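You operate a simulated robot arm through the tools that you are given. There is no shell and no other tool. Be economical: measure what you need, move in short steps, check, and stop when the job is done.

You run a simulated two-armed robot. Do the job below in one go: nothing can be reset, and whatever is moved stays where it is left.

Task
Take the lid off the orange can on the green table and lay it down there. Take the tall teal cup on the top of the brown bench and put it away on the steel table. Take the purple corner pad and leave it on the deck of the cart. Take the tall orange cup and leave it on the glue card. Turn the front gap knob to 0.1. Put the short orange reel on the brown board. Take the blue-handled jug on the white table and put it away on the steel table. The order is free. Set down upright: tall teal cup, tall orange cup, blue-handled jug.

It is judged by the outcome, as a careful person would: the job done as asked, and still so three seconds after it is handed in. It fails if anything else is knocked over, pushed out of place, dropped, spilled or broken. Lids that push on must go on centred and level and be pressed home; caps that screw on are set level and turned clockwise until they are tight.

Robot
Two 7-joint arms with two-finger parallel grippers on one trunk, on a base that drives. Base frame: it is fixed to the floor where the robot stands at the start and does not move with it; the origin is under the middle of the robot, x ahead of it, y to its left, z up. Units: mm, degrees, N and s.
The left shoulder is at the start at [50, 165, 1130], the right one opposite. With the tool pointing down near the work surface each hand reaches from about 100 to 680 mm from the robot's upright axis, wherever it stands, measured 20 degrees to its own side. Places, roughly: blue-handled jug [3750, 4000, 750]; brown board (11x8x2 cm) [4300, 1700, 800]; deck of the cart [-5000, 3000, 800]; front gap knob [100, -3400, 700]; glue card [1500, -1750, 750]; orange can (7x6x9 cm) [500, 0, 900]; purple corner pad (9x6x6 cm) [-1300, 1500, 900]; short orange reel (6x6x5 cm) [6500, 1900, 800]; steel table [700, -1100, 800]; tall orange cup (7x6x10 cm) [1300, -1800, 800]; tall teal cup (7x6x10 cm) [-7000, 5500, 800]. Payload 3.91 kg a hand.
The TCP of each hand is the grasp point between the finger pads, 30 mm short of the fingertips. In the tool frame z runs along the fingers and y along their closing line. The gripper opens to 110 mm. The fingers are 20 mm wide and 10 mm thick; the gripper's body (48 by 112 mm) begins 55 mm behind the TCP.
Orientation is told as [roll, pitch, yaw] about the base's x, y, z axes, in that order, counted from this pose: with the fingers straight down and closing along the base's y, the tool's x points along the base's -x, its y along +y and its z along -z.

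Tools
- The arms move only by the tool servo_tool. It takes "left_steps", "right_steps" or both (then of equal length, played together; a hand with none holds still); each is a list of rows, each an object (a shift or turn left out is 0, a gripper value left out holds the last) with "linear": the shift along the base's x, y, z in mm, a list of three; "dr": the turn, a rotation vector about the base's x, y, z in degrees, a list of three; "claw": the gripper command, from -1 (fully open) to 1 (shut), values between in proportion. In form: [{"linear": [x, y, z], "dr": [wx, wy, wz], "claw": claw}, ...]. A call has 1 to 20 rows; each row is the pose to reach, as a shift and turn from the pose commanded when the call began. Each row takes 0.2 s and may step no farther than 50 mm and 8.6 degrees from the row before; otherwise, or with a gripper value out of range, the whole call is refused. A pose out of reach is approached as far as the arm can. The call stops where the force on the tool passes 40 N (or 10 N more than at its start, if that is more) or the arm is blocked; 0.2 s more then pass. Each finger travels about 45 mm/s and halts on what it meets, pressing with about 37 N; the grip force reading is that of the motor and also rises with nothing between the fingers. The clock runs only during rows and for 0.2 s after the last one: add rows that repeat a pose to give the fingers time. The reply holds the time, the measured pose of the TCP, the force on the tool along the base axes, the opening and the grip force, in the units named above and with some noise, with the torque about the TCP (base axes, N m) and any sound that the robot's microphone picked up.
- Cameras (640 x 400 px; columns grow to the right, rows downward): "scene" is now at [120.1, -8.6, 1315.2]; the picture's right is [-0.09, -1.00, 0.00], its down [-0.47, 0.04, -0.88] and it looks along [0.88, -0.08, -0.47] (base axes); focal length 252 px, centre (320, 200). "left" rides on the left gripper at [72, -17, -103] in its tool frame; the picture's right is [0.23, 0.97, 0.00], its down [-0.76, 0.18, -0.62] and it looks along [-0.61, 0.14, 0.78] (tool axes); focal length 222 px, centre (320, 200). "right" rides on the right gripper at [72, 17, -103] in its tool frame; the picture's right is [-0.23, 0.97, 0.00], its down [-0.76, -0.18, -0.62] and it looks along [-0.61, -0.14, 0.78] (tool axes); focal length 222 px, centre (320, 200). There is no depth. A picture from a camera that has moved, and an enlarged one, comes with that camera's place and axes in the base frame and with its lens.
- get_image(camera): a new picture of that camera. It takes no simulated time.
- lift_body(by): slides the trunk up (or, below 0, down) by that many mm; the arms and the scene camera ride with it, the base frame stays. It gives what a move gives, with no picture.
- roll_base(legs): drives the robot by 1 to 6 legs, each [ahead, left, turn to the left] in mm, mm and degrees, along the robot's own axes; the way and the turn of a leg run together, so that a leg with both is an arc; at most 1500 mm and 180 degrees a leg. The arms and the cameras ride along, it lands a little off, and it stops where it bumps. It gives what a move gives.
- head_to(pan, tilt): turns the head with the scene camera to pan (to the left, within 80 degrees either way) and tilt (down, from -29 to 69), counted from straight ahead of the robot. It gives what a move gives.
- enlarge(camera, box): a new picture of the part [left, top, right, bottom] of that camera's present view, enlarged. It takes no simulated time.
- sign_off(): hands the job in; it is judged then, once.

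Go step by step. Nothing tells you exact positions but the pictures and the camera data: compare them with the known pose of the tool, close in by small moves and look again before you grip or let go. The budget is 186 turns and 174 pictures, counting those below and the enlarged ones. Unless the task says otherwise, let go and move clear before handing in, and close with one line.

The tools are called after "Request:" by a JSON object that holds its "method" and its "body". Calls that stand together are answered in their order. servo_tool: Moves the arms, as the interface text tells. Its arguments: {"type":"object","properties":{"left_steps":{"type":"array"},"right_steps":{"type":"array"}},"required":[]} The other tools are called the same way: lift_body (by) slides the trunk up or down; roll_base (legs) drives the base; head_to (pan, tilt) turns the head that bears the scene camera; get_image (camera) takes a picture; enlarge (camera, box) takes an enlarged picture of a part of a camera's view; sign_off () hands the job in.

At the start:

```text
t: 0.0
left_position: [512.1, 165.1, 1193.1]
left_ee_rot: [0.1, -0.1, 0.0]
left_contact_force: [0.4, 0.3, 0.2]
left_ft_torque: [0.04, 0.01, -0.02]
left_grip_width: 110.1
left_finger_force: 0.1
right_position: [391.7, -278.8, 1202.8]
right_ee_rot: [0.0, -0.1, 0.0]
right_contact_force: [-0.3, -0.7, -0.3]
right_ft_torque: [0.0, -0.01, 0.02]
right_grip_width: 110.1
right_finger_force: 0.0
trunk travel left (down, up): [-350.0, 153.0]
robot x, y, heading: [-3.0, 2.0, -0.0]
head pan, tilt: [-5.2, 28.2]
```

scene: 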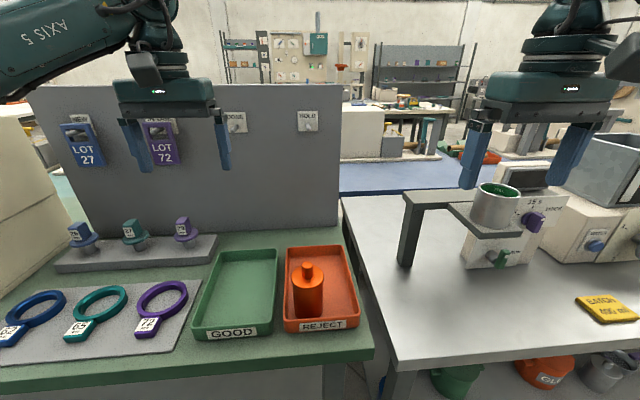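
right: 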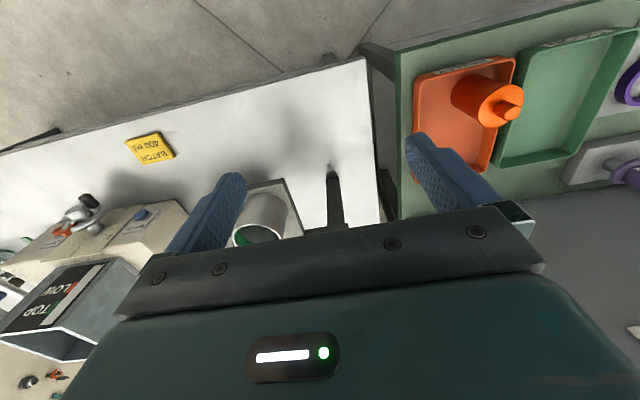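
left: 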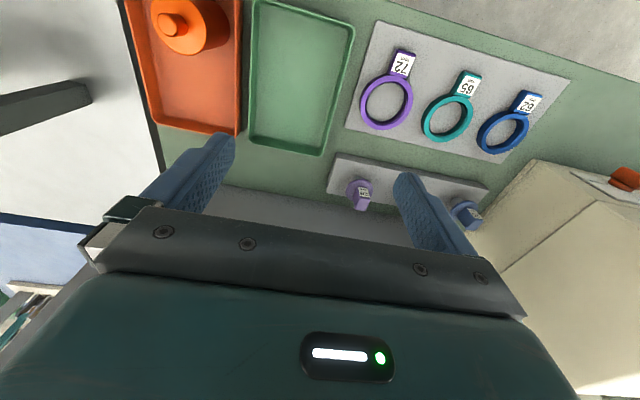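

The orange can with a knobbed lid stands in the REJECT tray on the green table ahead. I'll look closer at it first.

Request:
{"method": "enlarge", "body": {"camera": "scene", "box": [180, 230, 380, 355]}}

Request:
{"method": "enlarge", "body": {"camera": "right", "box": [390, 30, 640, 190]}}

Request:
{"method": "enlarge", "body": {"camera": "left", "box": [110, 0, 360, 160]}}

```text
3.20 times, centred on (280, 292) of scene
camera zoom: at [120.1, -8.6, 1315.2], right [-0.09, -1.0, 0.0], down [-0.47, 0.04, -0.88], along [0.88, -0.08, -0.47], focal length 805 px, centre (448, -96)
```

zoom: 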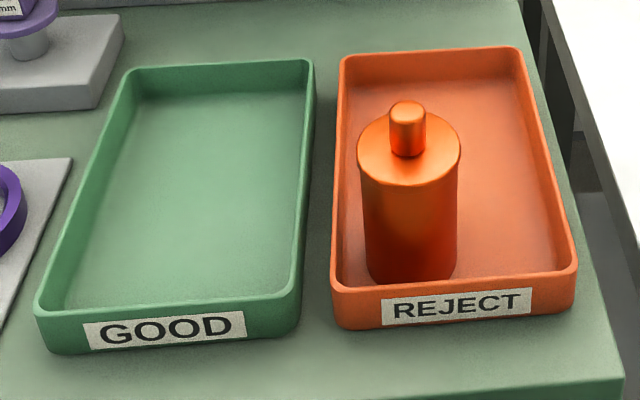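

```text
2.50 times, centred on (515, 110) of right
camera zoom: at [319.1, -261.7, 1305.1], right [0.23, 0.97, 0.0], down [0.76, -0.18, 0.62], along [0.61, -0.14, -0.78], focal length 555 px, centre (-168, 425)
```

zoom: 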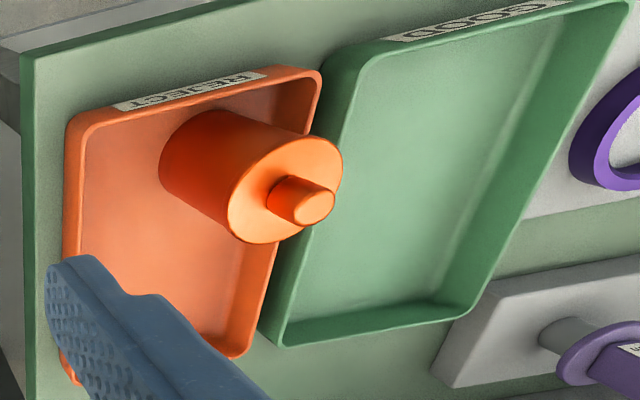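

```text
2.50 times, centred on (235, 80) of left
camera zoom: at [439.4, 148.9, 1295.5], right [-0.23, 0.97, 0.0], down [0.76, 0.18, 0.62], along [0.61, 0.14, -0.78], focal length 555 px, centre (532, 500)
```

zoom: 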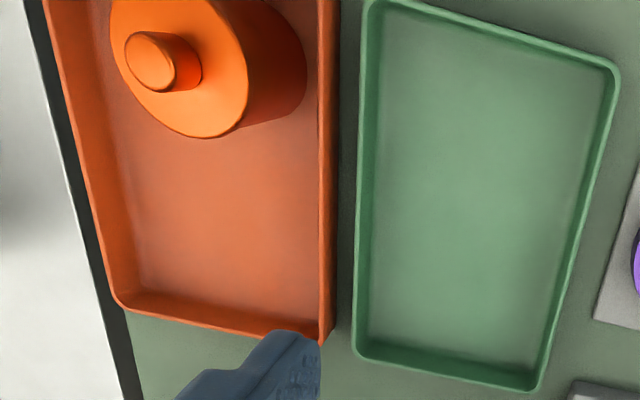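

The knob on the lid is near [481, -17, 982] with the lid top about z 957. I'll bring the right hand above it and check with the wrist camera.

Request:
{"method": "servo_tool", "body": {"right_steps": [{"linear": [13, 37, -14], "claw": -0.1}, {"linear": [26, 75, -29]}, {"linear": [38, 112, -43]}, {"linear": [51, 150, -57]}, {"linear": [64, 187, -72]}, {"linear": [77, 225, -86]}, {"linear": [89, 262, -100]}, {"linear": [89, 262, -130]}, {"linear": [89, 262, -160]}, {"linear": [89, 262, -160]}]}}

Request:
{"method": "get_image", "body": {"camera": "right"}}

Request:
{"method": "get_image", "body": {"camera": "scene"}}

```text
t: 2.2
left_position: [510.2, 165.2, 1193.1]
left_ee_rot: [0.0, 0.0, -0.1]
left_contact_force: [0.3, 0.5, 0.0]
left_ft_torque: [0.02, 0.02, 0.0]
left_grip_width: 110.1
left_finger_force: 0.0
right_position: [431.6, -112.5, 1042.3]
right_ee_rot: [0.1, 0.0, 0.0]
right_contact_force: [-0.6, 0.3, 0.0]
right_ft_torque: [0.01, -0.01, -0.01]
right_grip_width: 60.8
right_finger_force: 0.1
right hand out of reach, approached as far as the arm can: row 4, 5, 6, 7, 8, 9, 10
trunk travel left (down, up): [-350.0, 153.0]
robot x, y, heading: [2.1, 6.6, -0.0]
head pan, tilt: [-5.2, 28.2]
```

```text
167 pictures are left
camera right: at [358.8, -95.8, 1145.9], right [0.23, 0.97, 0.0], down [0.76, -0.18, 0.62], along [0.61, -0.14, -0.78], focal length 222 px, centre (320, 200)
```

right: 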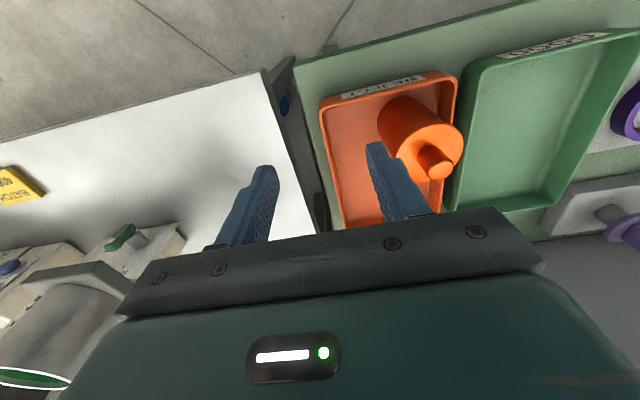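

```text
166 pictures are left
camera scene: at [120.1, -8.6, 1315.2], right [-0.09, -1.0, 0.0], down [-0.47, 0.04, -0.88], along [0.88, -0.08, -0.47], focal length 252 px, centre (320, 200)
```

scene: 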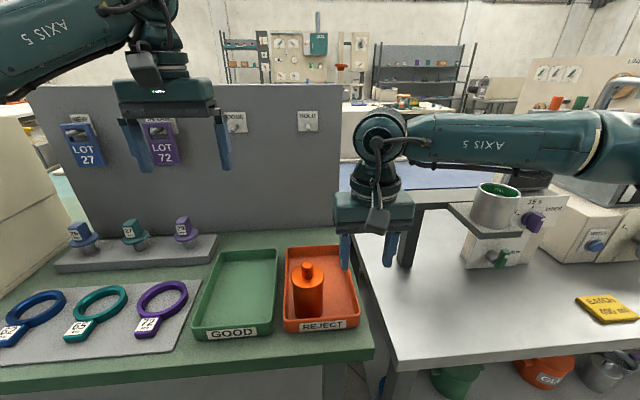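

The right hand can't cross the middle from here. I'll raise it and shift the base left about 170 mm so that the can lies on the right arm's side.

Request:
{"method": "servo_tool", "body": {"right_steps": [{"linear": [-30, -30, 0]}, {"linear": [-30, -30, 40]}, {"linear": [-30, -30, 60]}]}}

Request:
{"method": "roll_base", "body": {"legs": [[0, 170, 0]]}}

Request:
{"method": "get_image", "body": {"camera": "right"}}

```text
t: 3.0
left_position: [510.6, 166.3, 1192.5]
left_ee_rot: [0.0, -0.1, 0.0]
left_contact_force: [0.1, 0.6, -1.1]
left_ft_torque: [-0.01, 0.01, -0.05]
left_grip_width: 109.9
left_finger_force: 0.0
right_position: [400.4, -143.5, 1104.0]
right_ee_rot: [0.1, 0.0, 0.0]
right_contact_force: [-0.2, -0.4, 0.2]
right_ft_torque: [-0.04, -0.01, 0.01]
right_grip_width: 60.4
right_finger_force: 0.0
trunk travel left (down, up): [-350.0, 153.0]
robot x, y, heading: [-0.6, -0.0, 0.0]
head pan, tilt: [-5.2, 28.2]
```

```text
t: 5.1
left_position: [512.0, 338.8, 1193.1]
left_ee_rot: [0.0, -0.1, 0.0]
left_contact_force: [0.2, 0.4, -0.8]
left_ft_torque: [0.01, -0.02, -0.01]
left_grip_width: 110.2
left_finger_force: 0.0
right_position: [401.9, 26.9, 1103.6]
right_ee_rot: [0.0, 0.0, 0.0]
right_contact_force: [0.0, -0.2, -0.8]
right_ft_torque: [0.0, 0.01, -0.02]
right_grip_width: 60.3
right_finger_force: 0.0
trunk travel left (down, up): [-350.0, 153.0]
robot x, y, heading: [-0.8, 170.0, 0.0]
head pan, tilt: [-5.2, 28.2]
```

```text
165 pictures are left
camera right: at [329.1, 44.8, 1207.2], right [0.23, 0.97, 0.0], down [0.76, -0.18, 0.62], along [0.61, -0.14, -0.78], focal length 222 px, centre (320, 200)
```

right: 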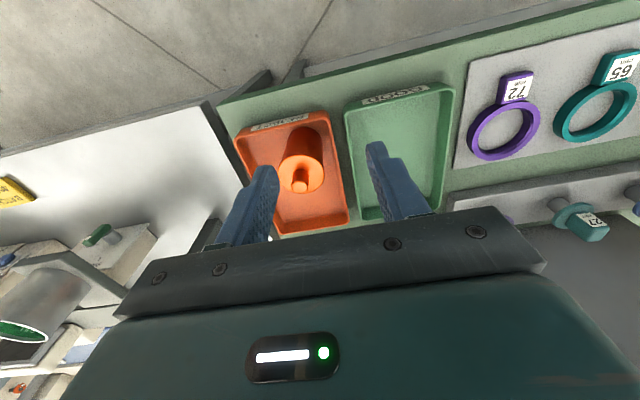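

The knob is confirmed at about [480, -16]. Moving the right hand above it.

Request:
{"method": "servo_tool", "body": {"right_steps": [{"linear": [26, -14, -10]}, {"linear": [52, -28, -20]}, {"linear": [78, -43, -30]}, {"linear": [78, -43, -65]}, {"linear": [78, -43, -65]}]}}

Request:
{"method": "get_image", "body": {"camera": "right"}}

Request:
{"method": "enlarge", "body": {"camera": "scene", "box": [310, 180, 510, 305]}}

```text
t: 6.3
left_position: [511.2, 336.2, 1192.3]
left_ee_rot: [0.0, -0.1, -0.1]
left_contact_force: [-0.7, 0.3, 0.3]
left_ft_torque: [-0.01, 0.0, 0.03]
left_grip_width: 109.8
left_finger_force: 0.0
right_position: [479.2, -15.2, 1039.0]
right_ee_rot: [0.0, -0.1, 0.0]
right_contact_force: [-0.1, 0.5, -0.1]
right_ft_torque: [-0.02, 0.05, 0.02]
right_grip_width: 60.4
right_finger_force: 0.1
trunk travel left (down, up): [-350.0, 153.0]
robot x, y, heading: [0.5, 170.4, 0.1]
head pan, tilt: [-5.2, 28.2]
```

```text
164 pictures are left
camera right: at [407.1, 0.9, 1142.3], right [0.23, 0.97, 0.0], down [0.76, -0.18, 0.62], along [0.61, -0.14, -0.78], focal length 222 px, centre (320, 200)
```

right: 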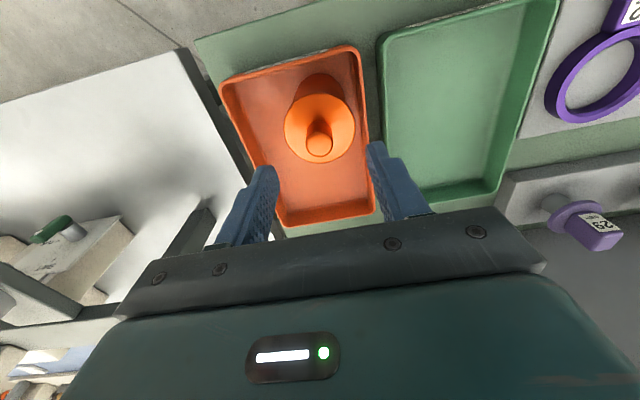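

```text
3.20 times, centred on (410, 242) of scene
camera zoom: at [120.0, 162.4, 1315.2], right [-0.09, -1.0, 0.0], down [-0.47, 0.04, -0.88], along [0.88, -0.08, -0.47], focal length 805 px, centre (32, 64)
```

zoom: 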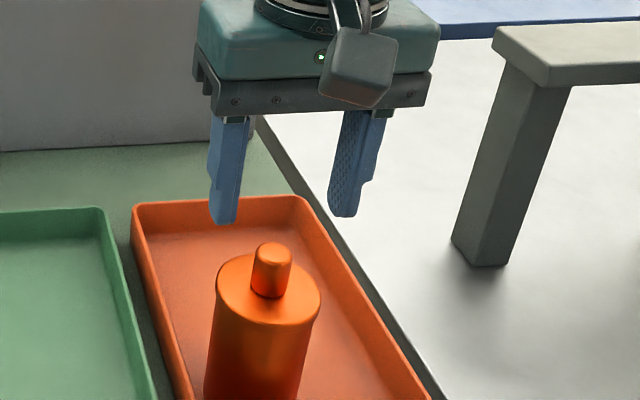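

Aligned with the knob. Lowering so the fingertips straddle the knob, then closing.

Request:
{"method": "servo_tool", "body": {"right_steps": [{"linear": [0, 0, -20]}, {"linear": [0, 0, -35]}, {"linear": [0, 0, -44]}, {"linear": [0, 0, -44], "claw": 1}, {"linear": [0, 0, -44]}, {"linear": [0, 0, -44]}, {"linear": [0, 0, -44]}, {"linear": [0, 0, -44]}]}}

Request:
{"method": "get_image", "body": {"camera": "right"}}

Request:
{"method": "enlarge", "body": {"camera": "scene", "box": [310, 200, 470, 300]}}

```text
t: 8.1
left_position: [511.2, 337.3, 1191.1]
left_ee_rot: [0.0, -0.1, 0.0]
left_contact_force: [-1.0, 0.1, -1.0]
left_ft_torque: [-0.03, -0.03, -0.01]
left_grip_width: 110.2
left_finger_force: 0.1
right_position: [479.0, -15.1, 996.1]
right_ee_rot: [0.0, 0.0, 0.0]
right_contact_force: [0.6, 0.2, -0.7]
right_ft_torque: [-0.02, -0.02, -0.01]
right_grip_width: 19.4
right_finger_force: 36.4
trunk travel left (down, up): [-350.0, 153.0]
robot x, y, heading: [-1.7, 171.6, 0.4]
head pan, tilt: [-5.2, 28.2]
```

```text
162 pictures are left
camera right: at [407.0, 1.7, 1098.5], right [0.23, 0.97, 0.0], down [0.76, -0.18, 0.62], along [0.61, -0.14, -0.78], focal length 222 px, centre (320, 200)
```

right: 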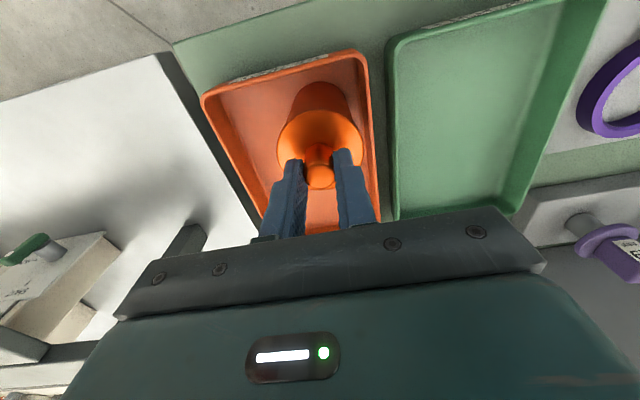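

```text
4.00 times, centred on (390, 250) of scene
camera zoom: at [120.1, 162.4, 1315.2], right [-0.09, -1.0, 0.0], down [-0.47, 0.04, -0.88], along [0.88, -0.08, -0.47], focal length 1007 px, centre (40, 0)
```

zoom: 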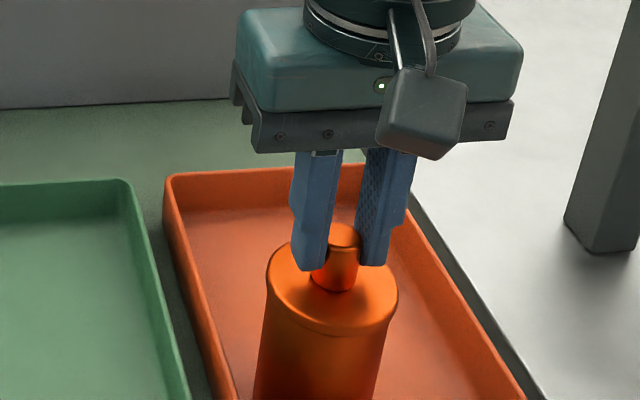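

The knob is held. A small test lift will show whether the lid comes off freely.

Request:
{"method": "servo_tool", "body": {"right_steps": [{"linear": [0, 0, 2]}, {"linear": [0, 0, 4]}, {"linear": [0, 0, 6]}]}}

Request:
{"method": "enlarge", "body": {"camera": "scene", "box": [310, 220, 470, 320]}}

```text
t: 8.9
left_position: [510.9, 337.3, 1193.1]
left_ee_rot: [0.0, -0.1, 0.0]
left_contact_force: [-0.1, 0.1, 0.3]
left_ft_torque: [0.03, -0.01, -0.01]
left_grip_width: 110.0
left_finger_force: 0.1
right_position: [479.6, -15.0, 1001.5]
right_ee_rot: [0.0, 0.0, 0.1]
right_contact_force: [-0.6, 0.2, -0.9]
right_ft_torque: [-0.01, 0.03, -0.01]
right_grip_width: 19.3
right_finger_force: 37.0
trunk travel left (down, up): [-350.0, 153.0]
robot x, y, heading: [-3.0, 168.6, -0.1]
head pan, tilt: [-5.2, 28.2]
```

```text
4.00 times, centred on (390, 270) of scene
camera zoom: at [120.1, 162.4, 1315.2], right [-0.09, -1.0, 0.0], down [-0.47, 0.04, -0.88], along [0.88, -0.08, -0.47], focal length 1007 px, centre (40, -80)
```

zoom: 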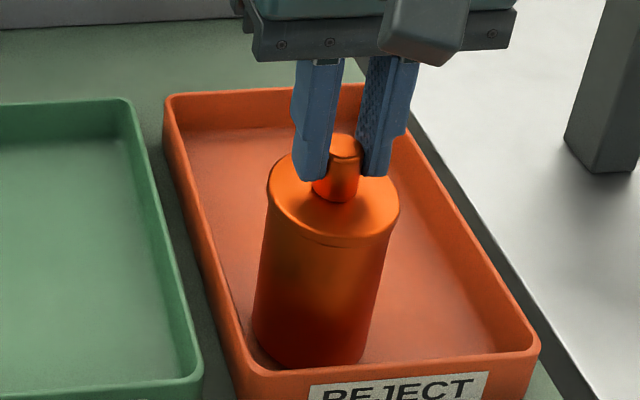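

Force is small, about 1 N, so the lid may be free. Lifting a little more and checking.

Request:
{"method": "servo_tool", "body": {"right_steps": [{"linear": [0, 0, 4]}, {"linear": [0, 0, 8]}, {"linear": [0, 0, 12]}]}}

Request:
{"method": "enlarge", "body": {"camera": "scene", "box": [310, 220, 470, 320]}}

```text
t: 9.7
left_position: [511.6, 336.8, 1192.7]
left_ee_rot: [0.0, -0.1, 0.0]
left_contact_force: [0.7, 0.2, 0.7]
left_ft_torque: [-0.02, -0.03, -0.01]
left_grip_width: 110.1
left_finger_force: 0.1
right_position: [480.6, -15.4, 1012.9]
right_ee_rot: [-0.1, -0.1, 0.0]
right_contact_force: [-0.1, -0.1, -1.5]
right_ft_torque: [-0.03, -0.01, -0.04]
right_grip_width: 19.3
right_finger_force: 37.1
trunk travel left (down, up): [-350.0, 153.0]
robot x, y, heading: [0.3, 170.1, 0.1]
head pan, tilt: [-5.2, 28.2]
```

```text
4.00 times, centred on (390, 270) of scene
camera zoom: at [120.1, 162.4, 1315.2], right [-0.09, -1.0, 0.0], down [-0.47, 0.04, -0.88], along [0.88, -0.08, -0.47], focal length 1007 px, centre (40, -80)
```

zoom: 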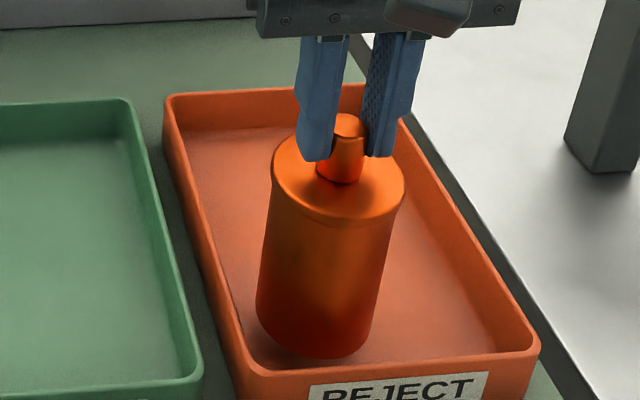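

The whole can comes up with the lid, so it's a push-fit needing a second hand. I'll set the can back down in place, keep hold of the knob, and bring the left hand in tilted to hold the body.

Request:
{"method": "servo_tool", "body": {"right_steps": [{"linear": [0, 0, -6]}, {"linear": [0, 0, -12]}, {"linear": [0, 0, -16]}, {"linear": [0, 0, -17]}, {"linear": [0, 0, -17]}, {"linear": [0, 0, -17]}, {"linear": [0, 0, -17]}], "left_steps": [{"linear": [-15, -5, 0], "dr": [0, -8.3, 0], "claw": -0.5}, {"linear": [-30, -10, 0], "dr": [0, -16.6, 0]}, {"linear": [-50, -20, 0], "dr": [0, -25, 0]}, {"linear": [-70, -40, 0], "dr": [0, -33.3, 0]}, {"linear": [-85, -60, -10], "dr": [0, -41.6, 0]}, {"linear": [-100, -80, -30], "dr": [0, -50, 0]}, {"linear": [-100, -80, -30], "dr": [0, -50, 0]}]}}

Request:
{"method": "servo_tool", "body": {"left_steps": [{"linear": [0, -20, -15], "dr": [0, 0, -8]}, {"linear": [0, -40, -30], "dr": [0, 0, -16]}, {"linear": [0, -60, -45], "dr": [0, 0, -24]}, {"linear": [0, -80, -60], "dr": [0, 0, -32]}, {"linear": [0, -105, -75], "dr": [0, 0, -40]}, {"linear": [0, -130, -90], "dr": [0, 0, -45]}, {"linear": [0, -130, -90], "dr": [0, 0, -45]}]}}

Request:
{"method": "get_image", "body": {"camera": "left"}}

Request:
{"method": "get_image", "body": {"camera": "scene"}}

```text
t: 11.3
left_position: [411.8, 257.0, 1161.9]
left_ee_rot: [-0.1, -50.2, 0.1]
left_contact_force: [0.2, -0.2, -0.3]
left_ft_torque: [-0.03, -0.01, -0.01]
left_grip_width: 82.6
left_finger_force: 0.2
right_position: [480.3, -14.6, 996.2]
right_ee_rot: [0.0, 0.0, 0.0]
right_contact_force: [0.1, 0.4, -0.9]
right_ft_torque: [-0.01, 0.01, 0.02]
right_grip_width: 19.4
right_finger_force: 37.1
trunk travel left (down, up): [-350.0, 153.0]
robot x, y, heading: [-1.0, 170.7, 0.0]
head pan, tilt: [-5.2, 28.2]
```

```text
t: 12.9
left_position: [409.5, 127.1, 1072.5]
left_ee_rot: [0.0, -50.0, -45.1]
left_contact_force: [-0.2, -0.1, -0.8]
left_ft_torque: [0.01, 0.0, 0.0]
left_grip_width: 82.5
left_finger_force: 0.1
right_position: [478.7, -13.9, 996.7]
right_ee_rot: [0.1, 0.0, -0.1]
right_contact_force: [-1.1, 0.8, -1.6]
right_ft_torque: [0.02, 0.0, 0.01]
right_grip_width: 19.1
right_finger_force: 36.7
trunk travel left (down, up): [-350.0, 153.0]
robot x, y, heading: [-1.3, 171.5, -0.1]
head pan, tilt: [-5.2, 28.2]
```

```text
158 pictures are left
camera left: at [310.8, 203.4, 1083.1], right [0.59, 0.79, -0.17], down [0.13, 0.12, 0.98], along [0.8, -0.6, -0.04], focal length 222 px, centre (320, 200)
```

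left: 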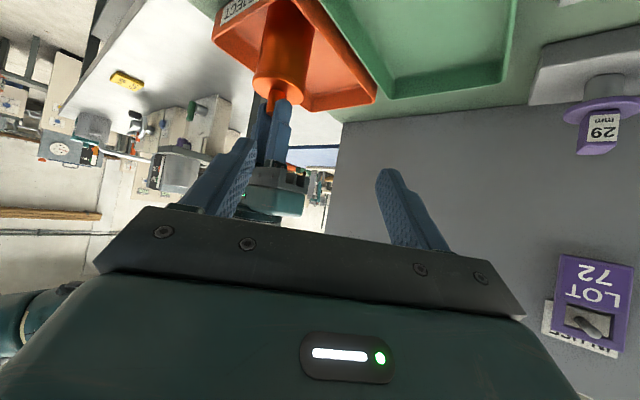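

```text
157 pictures are left
camera scene: at [120.1, 162.5, 1315.2], right [-0.09, -1.0, 0.0], down [-0.47, 0.04, -0.88], along [0.88, -0.08, -0.47], focal length 252 px, centre (320, 200)
```

scene: 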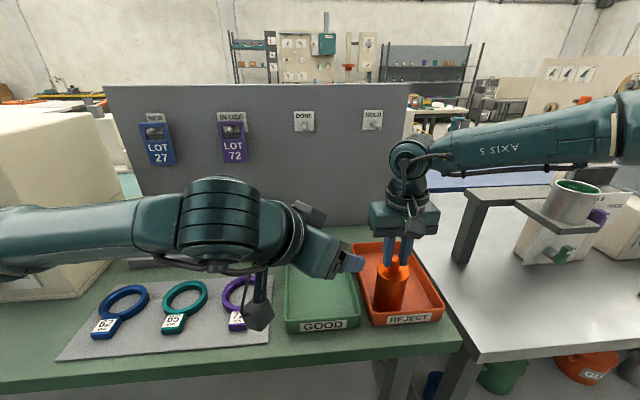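

The left hand is tilted correctly with room to spare. Moving it to the approach line toward the can body.

Request:
{"method": "servo_tool", "body": {"left_steps": [{"linear": [0, -25, -24]}, {"linear": [0, -50, -48]}, {"linear": [0, -73, -70]}, {"linear": [0, -73, -70]}]}}

Request:
{"method": "get_image", "body": {"camera": "left"}}

Request:
{"method": "enlarge", "body": {"camera": "scene", "box": [250, 180, 470, 340]}}

```text
t: 13.9
left_position: [410.8, 54.8, 1002.4]
left_ee_rot: [-0.1, -50.2, -45.2]
left_contact_force: [0.3, -0.2, 0.5]
left_ft_torque: [-0.04, 0.0, 0.01]
left_grip_width: 82.6
left_finger_force: 0.1
right_position: [480.2, -14.3, 996.3]
right_ee_rot: [0.1, 0.1, 0.1]
right_contact_force: [-1.0, -0.4, -1.5]
right_ft_torque: [0.01, 0.02, -0.01]
right_grip_width: 19.3
right_finger_force: 37.2
trunk travel left (down, up): [-350.0, 153.0]
robot x, y, heading: [0.2, 172.4, -0.1]
head pan, tilt: [-5.2, 28.2]
```

```text
156 pictures are left
camera left: at [311.0, 130.8, 1012.6], right [0.59, 0.79, -0.17], down [0.13, 0.12, 0.98], along [0.8, -0.6, -0.04], focal length 222 px, centre (320, 200)
```

left: 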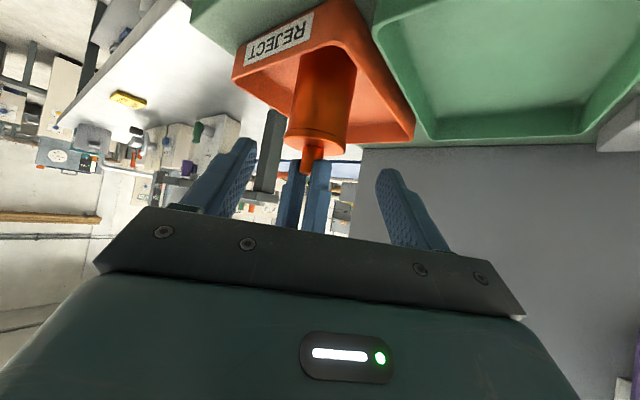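

```text
2.50 times, centred on (360, 260) of scene
camera zoom: at [120.1, 162.5, 1315.2], right [-0.09, -1.0, 0.0], down [-0.47, 0.04, -0.88], along [0.88, -0.08, -0.47], focal length 629 px, centre (220, 50)
```

zoom: 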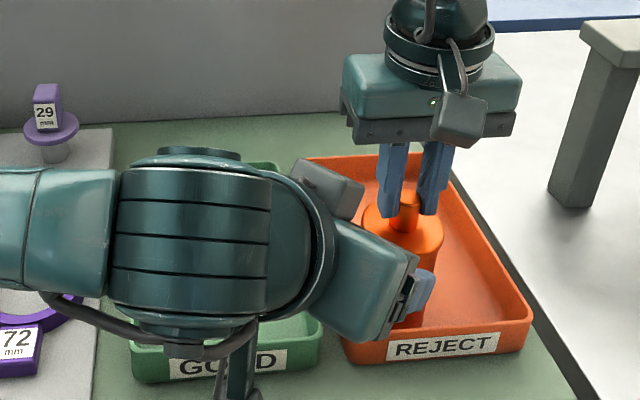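

The can sits between the left fingers' line. Advancing most of the way.

Request:
{"method": "servo_tool", "body": {"left_steps": [{"linear": [11, -11, -13]}, {"linear": [22, -22, -26]}, {"linear": [33, -33, -39]}, {"linear": [44, -44, -52]}, {"linear": [54, -54, -64]}, {"linear": [54, -54, -64]}]}}

Request:
{"method": "get_image", "body": {"camera": "left"}}

Request:
{"method": "enlarge", "body": {"camera": "scene", "box": [250, 180, 470, 340]}}

```text
t: 15.3
left_position: [464.9, -0.8, 938.0]
left_ee_rot: [-0.1, -50.1, -44.9]
left_contact_force: [-0.5, -0.5, -0.5]
left_ft_torque: [-0.01, 0.0, -0.02]
left_grip_width: 82.5
left_finger_force: 0.1
right_position: [479.4, -14.8, 995.9]
right_ee_rot: [0.0, -0.1, 0.0]
right_contact_force: [0.2, 0.7, -1.1]
right_ft_torque: [0.0, -0.02, 0.02]
right_grip_width: 19.3
right_finger_force: 36.3
trunk travel left (down, up): [-350.0, 153.0]
robot x, y, heading: [-0.1, 172.2, -0.1]
head pan, tilt: [-5.2, 28.2]
```

```text
154 pictures are left
camera left: at [365.3, 76.7, 949.0], right [0.58, 0.79, -0.17], down [0.13, 0.12, 0.98], along [0.8, -0.6, -0.04], focal length 222 px, centre (320, 200)
```

left: 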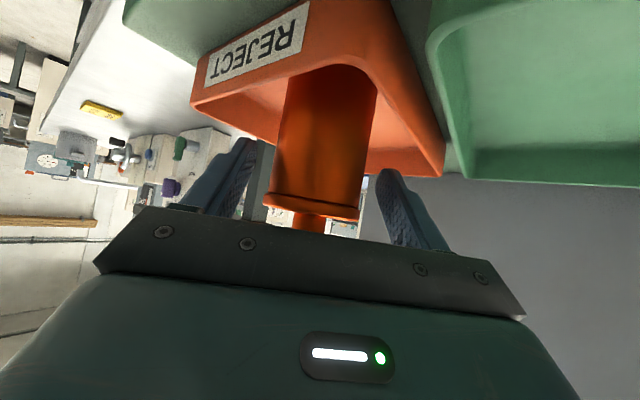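

```text
2.50 times, centred on (360, 260) of scene
camera zoom: at [120.1, 162.4, 1315.2], right [-0.09, -1.0, 0.0], down [-0.47, 0.04, -0.88], along [0.88, -0.08, -0.47], focal length 629 px, centre (220, 50)
```

zoom: 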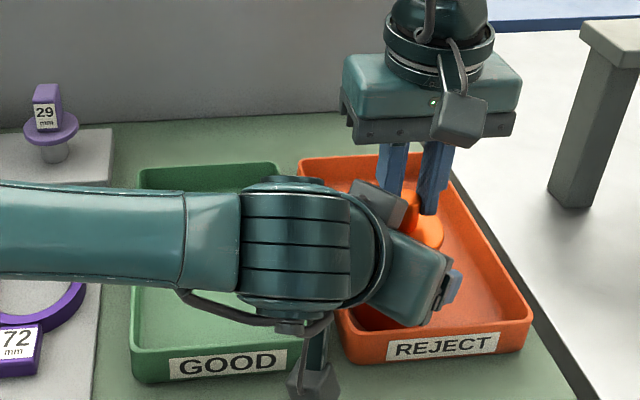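

The fingers straddle the body below the lid. A last small advance, then close the left hand.

Request:
{"method": "servo_tool", "body": {"left_steps": [{"linear": [5, -5, -8]}, {"linear": [9, -9, -16]}, {"linear": [11, -11, -20]}, {"linear": [11, -11, -20], "claw": 1}, {"linear": [11, -11, -20]}, {"linear": [11, -11, -20]}, {"linear": [11, -11, -20]}]}}

Request:
{"method": "get_image", "body": {"camera": "left"}}

```text
t: 16.9
left_position: [476.2, -9.8, 918.2]
left_ee_rot: [0.0, -50.1, -45.0]
left_contact_force: [-0.9, -0.5, 0.8]
left_ft_torque: [0.02, -0.02, -0.01]
left_grip_width: 58.7
left_finger_force: 36.7
right_position: [479.1, -16.2, 995.1]
right_ee_rot: [0.0, 0.0, 0.0]
right_contact_force: [0.1, -0.5, -0.5]
right_ft_torque: [0.01, 0.02, 0.01]
right_grip_width: 19.3
right_finger_force: 36.5
trunk travel left (down, up): [-350.0, 153.0]
robot x, y, heading: [-0.7, 171.7, -0.1]
head pan, tilt: [-5.2, 28.2]
heard: snap
```

```text
152 pictures are left
camera left: at [376.3, 65.7, 929.0], right [0.58, 0.79, -0.17], down [0.13, 0.12, 0.98], along [0.8, -0.6, -0.04], focal length 222 px, centre (320, 200)
```

left: 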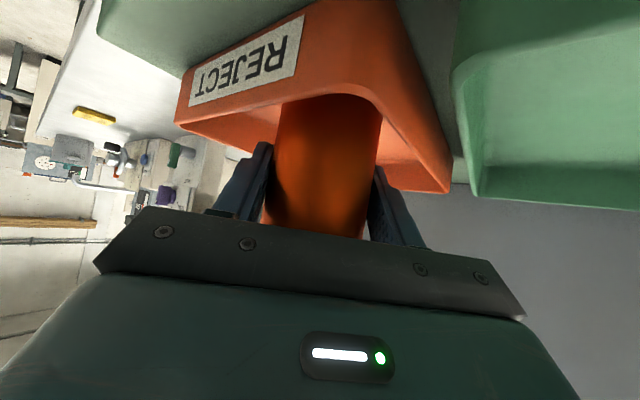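

A snap was heard as the left hand gripped; the can is held. Now lifting the lid with the right hand.

Request:
{"method": "servo_tool", "body": {"right_steps": [{"linear": [0, 0, 4]}, {"linear": [0, 0, 8]}, {"linear": [0, 0, 14]}, {"linear": [0, 0, 25]}, {"linear": [0, 0, 45]}]}}

Request:
{"method": "enlarge", "body": {"camera": "scene", "box": [250, 160, 470, 320]}}

```text
t: 18.1
left_position: [478.3, -12.5, 921.7]
left_ee_rot: [0.0, -50.4, -45.0]
left_contact_force: [-2.6, 8.0, 19.3]
left_ft_torque: [-0.25, 0.18, -0.13]
left_grip_width: 58.8
left_finger_force: 37.1
right_position: [479.2, -15.9, 1039.4]
right_ee_rot: [-0.3, 0.2, 0.0]
right_contact_force: [3.5, -6.7, -18.4]
right_ft_torque: [-0.69, -0.56, 0.13]
right_grip_width: 21.2
right_finger_force: 37.0
trunk travel left (down, up): [-350.0, 153.0]
robot x, y, heading: [3.0, 171.1, -0.1]
head pan, tilt: [-5.2, 28.2]
```

```text
2.50 times, centred on (360, 240) of scene
camera zoom: at [120.0, 162.4, 1315.2], right [-0.09, -1.0, 0.0], down [-0.47, 0.04, -0.88], along [0.88, -0.08, -0.47], focal length 629 px, centre (220, 100)
```

zoom: 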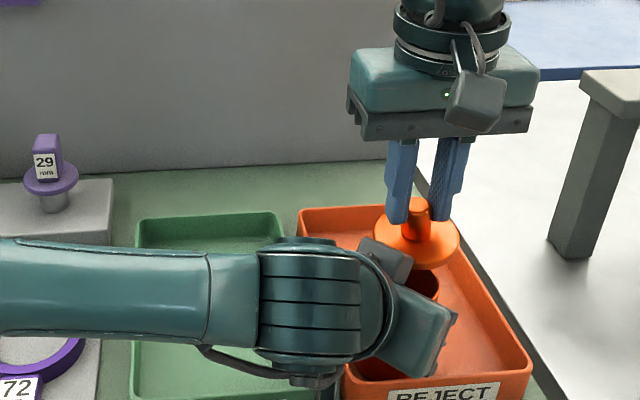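

The lid is off the can, but about 18 N suggests its edge is catching under the box on the left wrist. I'll lower the lid slightly and look.

Request:
{"method": "servo_tool", "body": {"right_steps": [{"linear": [0, 0, -6]}, {"linear": [0, 0, -12]}, {"linear": [0, 0, -16]}]}}

Request:
{"method": "get_image", "body": {"camera": "right"}}

Request:
{"method": "enlarge", "body": {"camera": "scene", "box": [340, 200, 440, 270]}}

```text
t: 18.9
left_position: [475.7, -10.3, 918.8]
left_ee_rot: [0.0, -50.0, -45.0]
left_contact_force: [0.3, 1.4, 3.7]
left_ft_torque: [0.07, -0.2, 0.04]
left_grip_width: 58.5
left_finger_force: 36.9
right_position: [479.6, -14.3, 1025.4]
right_ee_rot: [0.1, 0.0, 0.0]
right_contact_force: [0.3, 0.1, 0.9]
right_ft_torque: [0.02, 0.01, 0.0]
right_grip_width: 19.8
right_finger_force: 37.1
trunk travel left (down, up): [-350.0, 153.0]
robot x, y, heading: [1.3, 169.2, 0.1]
head pan, tilt: [-5.2, 28.2]
```

```text
150 pictures are left
camera right: at [406.8, 2.7, 1128.8], right [0.23, 0.97, 0.0], down [0.76, -0.18, 0.62], along [0.61, -0.14, -0.78], focal length 222 px, centre (320, 200)
```

right: 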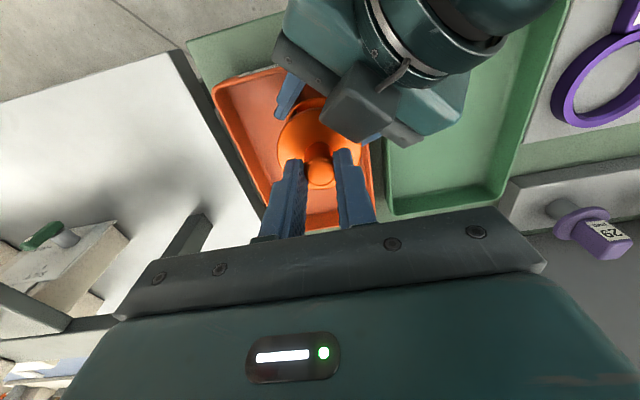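

```text
5.71 times, centred on (390, 235) of scene
camera zoom: at [119.9, 162.6, 1315.2], right [-0.09, -1.0, 0.0], down [-0.47, 0.04, -0.88], along [0.88, -0.08, -0.47], focal length 1438 px, centre (-80, 0)
```

zoom: 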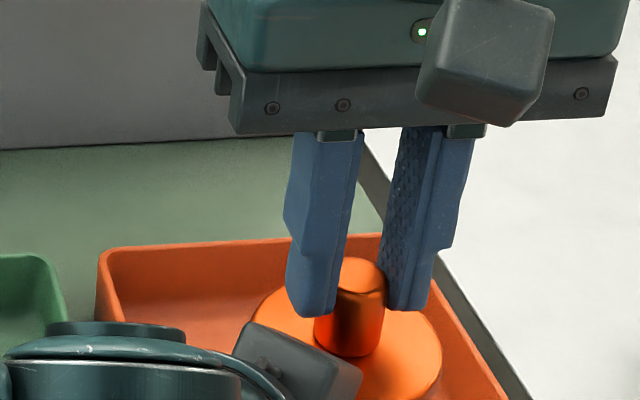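

The lid's left edge sits under the wrist box. I'll slide the lid away diagonally (forward-right), then raise it.

Request:
{"method": "servo_tool", "body": {"right_steps": [{"linear": [8, -8, 0]}, {"linear": [20, -20, 0]}, {"linear": [32, -32, 0]}, {"linear": [44, -44, 0]}, {"linear": [44, -50, 30]}, {"linear": [44, -50, 70]}]}}

Request:
{"method": "get_image", "body": {"camera": "right"}}

Request:
{"method": "get_image", "body": {"camera": "scene"}}

```text
t: 20.3
left_position: [475.5, -11.7, 918.2]
left_ee_rot: [0.0, -50.1, -45.0]
left_contact_force: [0.3, 0.2, -0.6]
left_ft_torque: [0.03, 0.04, 0.03]
left_grip_width: 55.3
left_finger_force: 37.1
right_position: [524.7, -66.8, 1094.9]
right_ee_rot: [0.0, -0.1, 0.0]
right_contact_force: [-0.3, -0.2, 0.6]
right_ft_torque: [0.03, 0.04, 0.02]
right_grip_width: 19.5
right_finger_force: 36.9
trunk travel left (down, up): [-350.0, 153.0]
robot x, y, heading: [0.6, 171.2, -0.1]
head pan, tilt: [-5.2, 28.2]
```

```text
148 pictures are left
camera right: at [450.9, -49.1, 1198.0], right [0.23, 0.97, 0.0], down [0.76, -0.18, 0.62], along [0.61, -0.14, -0.78], focal length 222 px, centre (320, 200)
```

right: 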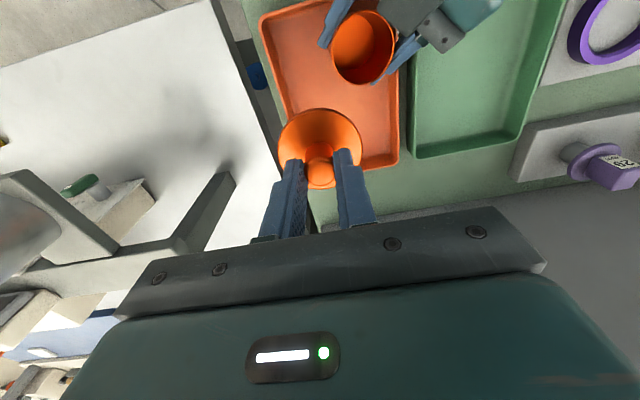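

```text
147 pictures are left
camera scene: at [120.0, 162.5, 1315.2], right [-0.09, -1.0, 0.0], down [-0.47, 0.04, -0.88], along [0.88, -0.08, -0.47], focal length 252 px, centre (320, 200)
```

scene: 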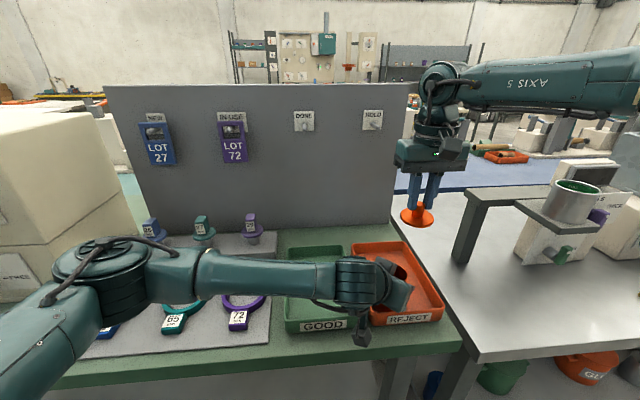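

The lid is off and the empty can is still held. Releasing the can and backing the left hand out along its approach line.

Request:
{"method": "servo_tool", "body": {"left_steps": [{"linear": [0, 0, -1], "claw": 0}, {"linear": [0, 0, -1], "claw": -0.5}, {"linear": [0, 0, -1]}, {"linear": [-3, 3, 2]}, {"linear": [-12, 12, 12]}, {"linear": [-25, 25, 28]}, {"linear": [-45, 45, 50]}, {"linear": [-65, 65, 75]}, {"linear": [-75, 90, 110]}, {"linear": [-75, 120, 145]}]}}

Request:
{"method": "enlarge", "body": {"camera": "scene", "box": [250, 210, 490, 360]}}

Request:
{"method": "head_to", "body": {"pan": 0, "tilt": 69}}

Request:
{"method": "get_image", "body": {"camera": "scene"}}

```text
t: 22.5
left_position: [400.3, 109.7, 1064.2]
left_ee_rot: [0.0, -50.1, -44.9]
left_contact_force: [0.8, 0.4, -0.9]
left_ft_torque: [-0.06, -0.01, 0.01]
left_grip_width: 82.5
left_finger_force: 0.0
right_position: [522.9, -65.8, 1095.1]
right_ee_rot: [0.0, -0.1, 0.0]
right_contact_force: [0.1, -0.2, -0.7]
right_ft_torque: [0.0, 0.03, -0.01]
right_grip_width: 19.6
right_finger_force: 37.0
trunk travel left (down, up): [-350.0, 153.0]
robot x, y, heading: [-0.4, 173.1, 0.2]
head pan, tilt: [-5.2, 28.2]
```

```text
2.67 times, centred on (370, 285) of scene
camera zoom: at [119.8, 162.9, 1315.2], right [-0.09, -1.0, 0.0], down [-0.47, 0.04, -0.88], along [0.88, -0.08, -0.47], focal length 671 px, centre (187, -27)
```

zoom: 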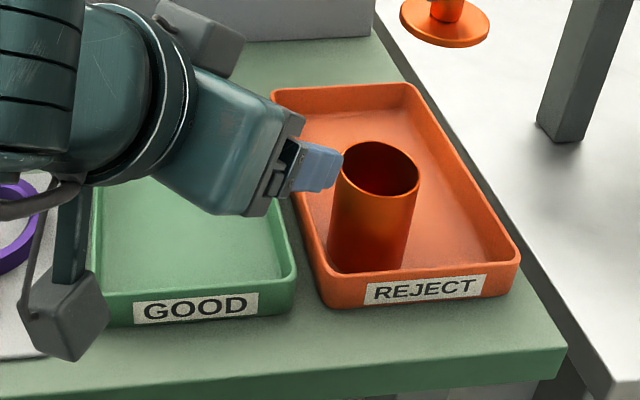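

```text
t: 23.6
left_position: [401.6, 108.5, 1063.9]
left_ee_rot: [0.0, -50.0, -44.9]
left_contact_force: [0.2, 0.3, -0.1]
left_ft_torque: [-0.01, 0.01, 0.01]
left_grip_width: 82.5
left_finger_force: 0.0
right_position: [522.8, -66.4, 1093.9]
right_ee_rot: [0.0, 0.0, -0.1]
right_contact_force: [0.1, 0.0, -0.6]
right_ft_torque: [0.0, 0.01, -0.01]
right_grip_width: 19.3
right_finger_force: 37.1
trunk travel left (down, up): [-350.0, 153.0]
robot x, y, heading: [-2.6, 171.7, 0.1]
head pan, tilt: [0.0, 68.8]
```

```text
145 pictures are left
camera scene: at [85.3, 170.6, 1260.9], right [0.0, -1.0, 0.0], down [-0.93, 0.0, -0.36], along [0.36, 0.0, -0.93], focal length 252 px, centre (320, 200)
```

scene: 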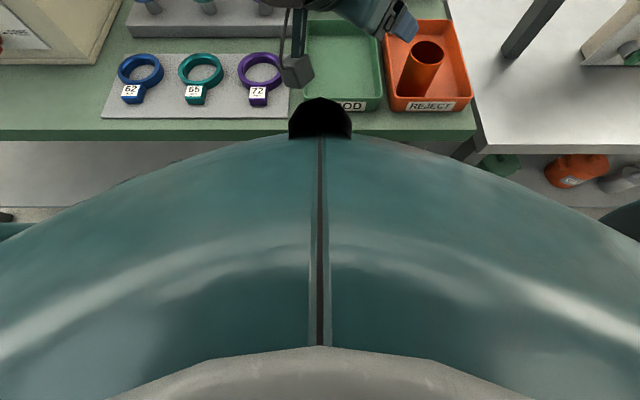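

The can stands upright and open. Free table surface for the lid is at the table's left front corner near [450, 690]; I'll look left to check the driving room.

Request:
{"method": "head_to", "body": {"pan": 60, "tilt": 35}}

Request:
{"method": "get_image", "body": {"camera": "scene"}}

```text
t: 24.9
left_position: [400.7, 108.8, 1064.4]
left_ee_rot: [-0.1, -50.0, -45.0]
left_contact_force: [0.4, 0.1, 0.6]
left_ft_torque: [0.04, 0.02, -0.01]
left_grip_width: 82.6
left_finger_force: 0.0
right_position: [523.5, -67.4, 1094.9]
right_ee_rot: [-0.1, 0.0, 0.0]
right_contact_force: [0.2, 0.4, -0.3]
right_ft_torque: [0.02, 0.02, -0.02]
right_grip_width: 19.7
right_finger_force: 37.6
trunk travel left (down, up): [-350.0, 153.0]
robot x, y, heading: [-4.4, 172.6, -0.1]
head pan, tilt: [60.0, 35.0]
```

```text
144 pictures are left
camera scene: at [73.4, 246.8, 1304.5], right [0.87, -0.5, 0.0], down [-0.29, -0.5, -0.82], along [0.41, 0.71, -0.57], focal length 252 px, centre (320, 200)
```

scene: 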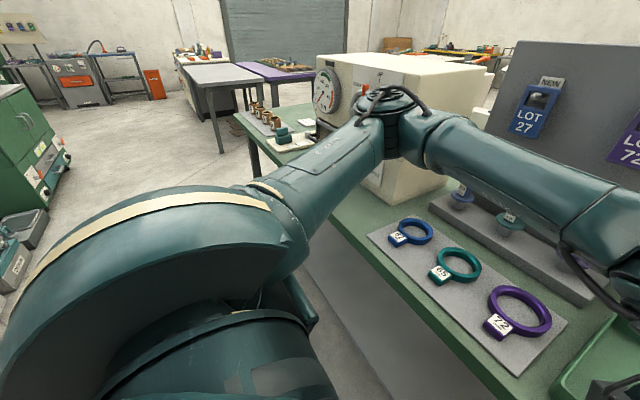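

The floor to the left is clear. I'll fold the left arm back first and pull the right hand in so nothing catches the machine on the table.

Request:
{"method": "servo_tool", "body": {"left_steps": [{"linear": [0, 22, 15], "dr": [0, 0, 8]}, {"linear": [0, 44, 30], "dr": [0, 0, 16]}, {"linear": [0, 66, 45], "dr": [0, 0, 24]}, {"linear": [0, 88, 60], "dr": [0, 0, 32]}, {"linear": [0, 110, 75], "dr": [0, 0, 40]}, {"linear": [0, 130, 90], "dr": [0, 0, 45]}], "right_steps": [{"linear": [-25, -5, 10]}, {"linear": [-50, -10, 20]}, {"linear": [-75, -15, 30]}, {"linear": [-100, -20, 40]}, {"linear": [-125, -25, 50]}, {"linear": [-150, -30, 55]}]}}

Request:
{"method": "servo_tool", "body": {"left_steps": [{"linear": [-15, 20, 10], "dr": [0, 8.3, 0]}, {"linear": [-30, 40, 20], "dr": [0, 16.6, 0]}, {"linear": [-45, 60, 30], "dr": [0, 25, 0]}, {"linear": [-60, 80, 40], "dr": [0, 33.3, 0]}, {"linear": [-80, 95, 45], "dr": [0, 41.6, 0]}, {"linear": [-110, 105, 45], "dr": [0, 50, 0]}]}}

Request:
{"method": "get_image", "body": {"camera": "scene"}}

```text
t: 26.3
left_position: [399.5, 238.6, 1154.6]
left_ee_rot: [0.0, -50.2, 0.1]
left_contact_force: [0.1, 0.0, -0.9]
left_ft_torque: [0.0, 0.04, -0.01]
left_grip_width: 82.2
left_finger_force: 0.1
right_position: [373.6, -96.5, 1149.4]
right_ee_rot: [-0.1, 0.0, 0.0]
right_contact_force: [-0.2, -0.2, 0.1]
right_ft_torque: [0.0, -0.02, 0.01]
right_grip_width: 19.6
right_finger_force: 36.9
trunk travel left (down, up): [-350.0, 153.0]
robot x, y, heading: [-0.4, 172.1, 0.4]
head pan, tilt: [60.0, 35.0]
```

```text
t: 27.7
left_position: [290.0, 343.7, 1198.9]
left_ee_rot: [0.0, 0.0, 0.0]
left_contact_force: [0.3, -1.0, -0.1]
left_ft_torque: [0.01, -0.01, 0.03]
left_grip_width: 82.5
left_finger_force: 0.1
right_position: [372.4, -96.1, 1149.0]
right_ee_rot: [0.0, -0.1, 0.0]
right_contact_force: [-0.9, -0.3, -0.3]
right_ft_torque: [0.01, -0.02, 0.02]
right_grip_width: 19.5
right_finger_force: 36.8
trunk travel left (down, up): [-350.0, 153.0]
robot x, y, heading: [-1.0, 165.8, 0.0]
head pan, tilt: [60.0, 35.0]
```

```text
143 pictures are left
camera scene: at [73.0, 247.1, 1304.6], right [0.87, -0.5, 0.0], down [-0.29, -0.5, -0.82], along [0.41, 0.71, -0.57], focal length 252 px, centre (320, 200)
```

scene: 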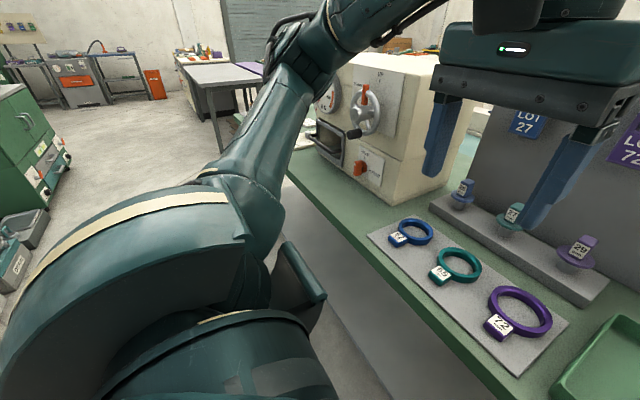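

The arms are folded in. Driving left along the table in two legs.

Request:
{"method": "roll_base", "body": {"legs": [[0, 330, 0], [0, 330, 0]]}}

Request:
{"method": "head_to", "body": {"pan": -15, "tilt": 50}}

Request:
{"method": "get_image", "body": {"camera": "scene"}}

Request:
{"method": "get_image", "body": {"camera": "right"}}

```text
t: 34.2
left_position: [292.3, 1002.6, 1197.2]
left_ee_rot: [0.1, -0.1, -0.1]
left_contact_force: [-0.8, 0.5, 0.1]
left_ft_torque: [-0.03, 0.0, -0.01]
left_grip_width: 82.7
left_finger_force: 0.0
right_position: [373.8, 561.7, 1149.1]
right_ee_rot: [0.0, 0.0, -0.1]
right_contact_force: [0.0, 0.1, -0.6]
right_ft_torque: [-0.01, 0.03, 0.01]
right_grip_width: 19.8
right_finger_force: 36.7
trunk travel left (down, up): [-350.0, 153.0]
robot x, y, heading: [1.6, 828.3, 0.1]
head pan, tilt: [60.0, 35.0]
```

```text
t: 35.7
left_position: [291.3, 1002.1, 1198.5]
left_ee_rot: [0.0, -0.2, -0.1]
left_contact_force: [0.2, 0.2, 0.4]
left_ft_torque: [0.02, 0.01, -0.01]
left_grip_width: 82.7
left_finger_force: 0.1
right_position: [374.0, 562.7, 1149.6]
right_ee_rot: [0.0, -0.1, -0.1]
right_contact_force: [-0.3, 0.7, -0.6]
right_ft_torque: [0.01, -0.03, -0.01]
right_grip_width: 19.5
right_finger_force: 37.2
trunk travel left (down, up): [-350.0, 153.0]
robot x, y, heading: [-0.7, 831.3, -0.0]
head pan, tilt: [-15.0, 50.0]
```

```text
142 pictures are left
camera scene: at [104.6, 809.1, 1282.8], right [-0.26, -0.97, 0.0], down [-0.74, 0.2, -0.64], along [0.62, -0.17, -0.77], focal length 252 px, centre (320, 200)
```

scene: 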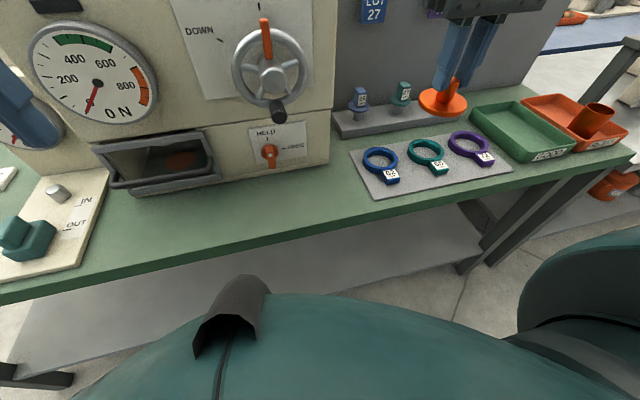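

```text
141 pictures are left
camera right: at [301.2, 579.6, 1253.0], right [0.23, 0.97, 0.0], down [0.76, -0.18, 0.62], along [0.61, -0.14, -0.78], focal length 222 px, centre (320, 200)
```

right: 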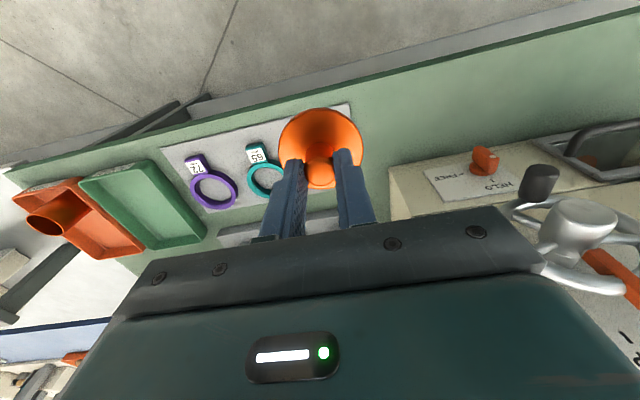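

A free patch of green table lies around [440, 665], clear of the ring pad and machine. Moving the lid above it.

Request:
{"method": "servo_tool", "body": {"right_steps": [{"linear": [16, 25, -20]}, {"linear": [33, 50, -40]}, {"linear": [50, 76, -60]}, {"linear": [66, 102, -80]}, {"linear": [66, 102, -120]}, {"linear": [66, 102, -160]}, {"linear": [66, 102, -195]}, {"linear": [66, 102, -195]}]}}

Request:
{"method": "get_image", "body": {"camera": "right"}}

Request:
{"method": "enlarge", "body": {"camera": "scene", "box": [220, 60, 460, 210]}}

```text
t: 37.5
left_position: [292.2, 1001.7, 1198.3]
left_ee_rot: [-0.1, -0.1, -0.1]
left_contact_force: [0.1, 0.1, -0.1]
left_ft_torque: [0.03, -0.02, -0.03]
left_grip_width: 82.2
left_finger_force: 0.1
right_position: [438.8, 664.5, 955.0]
right_ee_rot: [-0.1, 0.0, -0.1]
right_contact_force: [0.1, -0.9, -0.7]
right_ft_torque: [-0.02, -0.01, -0.02]
right_grip_width: 19.7
right_finger_force: 37.2
trunk travel left (down, up): [-350.0, 153.0]
robot x, y, heading: [0.8, 829.0, -0.1]
head pan, tilt: [-15.0, 50.0]
```

```text
140 pictures are left
camera right: at [367.1, 681.8, 1058.2], right [0.23, 0.97, 0.0], down [0.76, -0.18, 0.62], along [0.61, -0.14, -0.78], focal length 222 px, centre (320, 200)
```

right: 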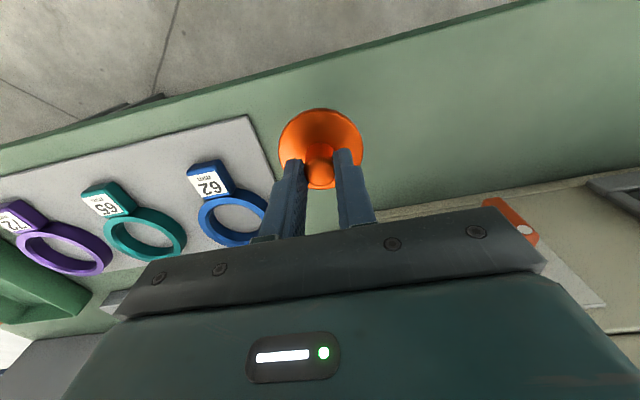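

```text
2.67 times, centred on (340, 135) of scene
camera zoom: at [104.4, 809.1, 1282.8], right [-0.26, -0.97, 0.0], down [-0.74, 0.2, -0.64], along [0.62, -0.17, -0.77], focal length 671 px, centre (267, 373)
```

zoom: 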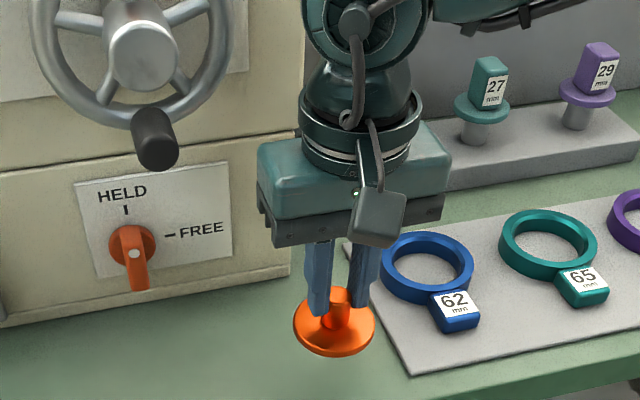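

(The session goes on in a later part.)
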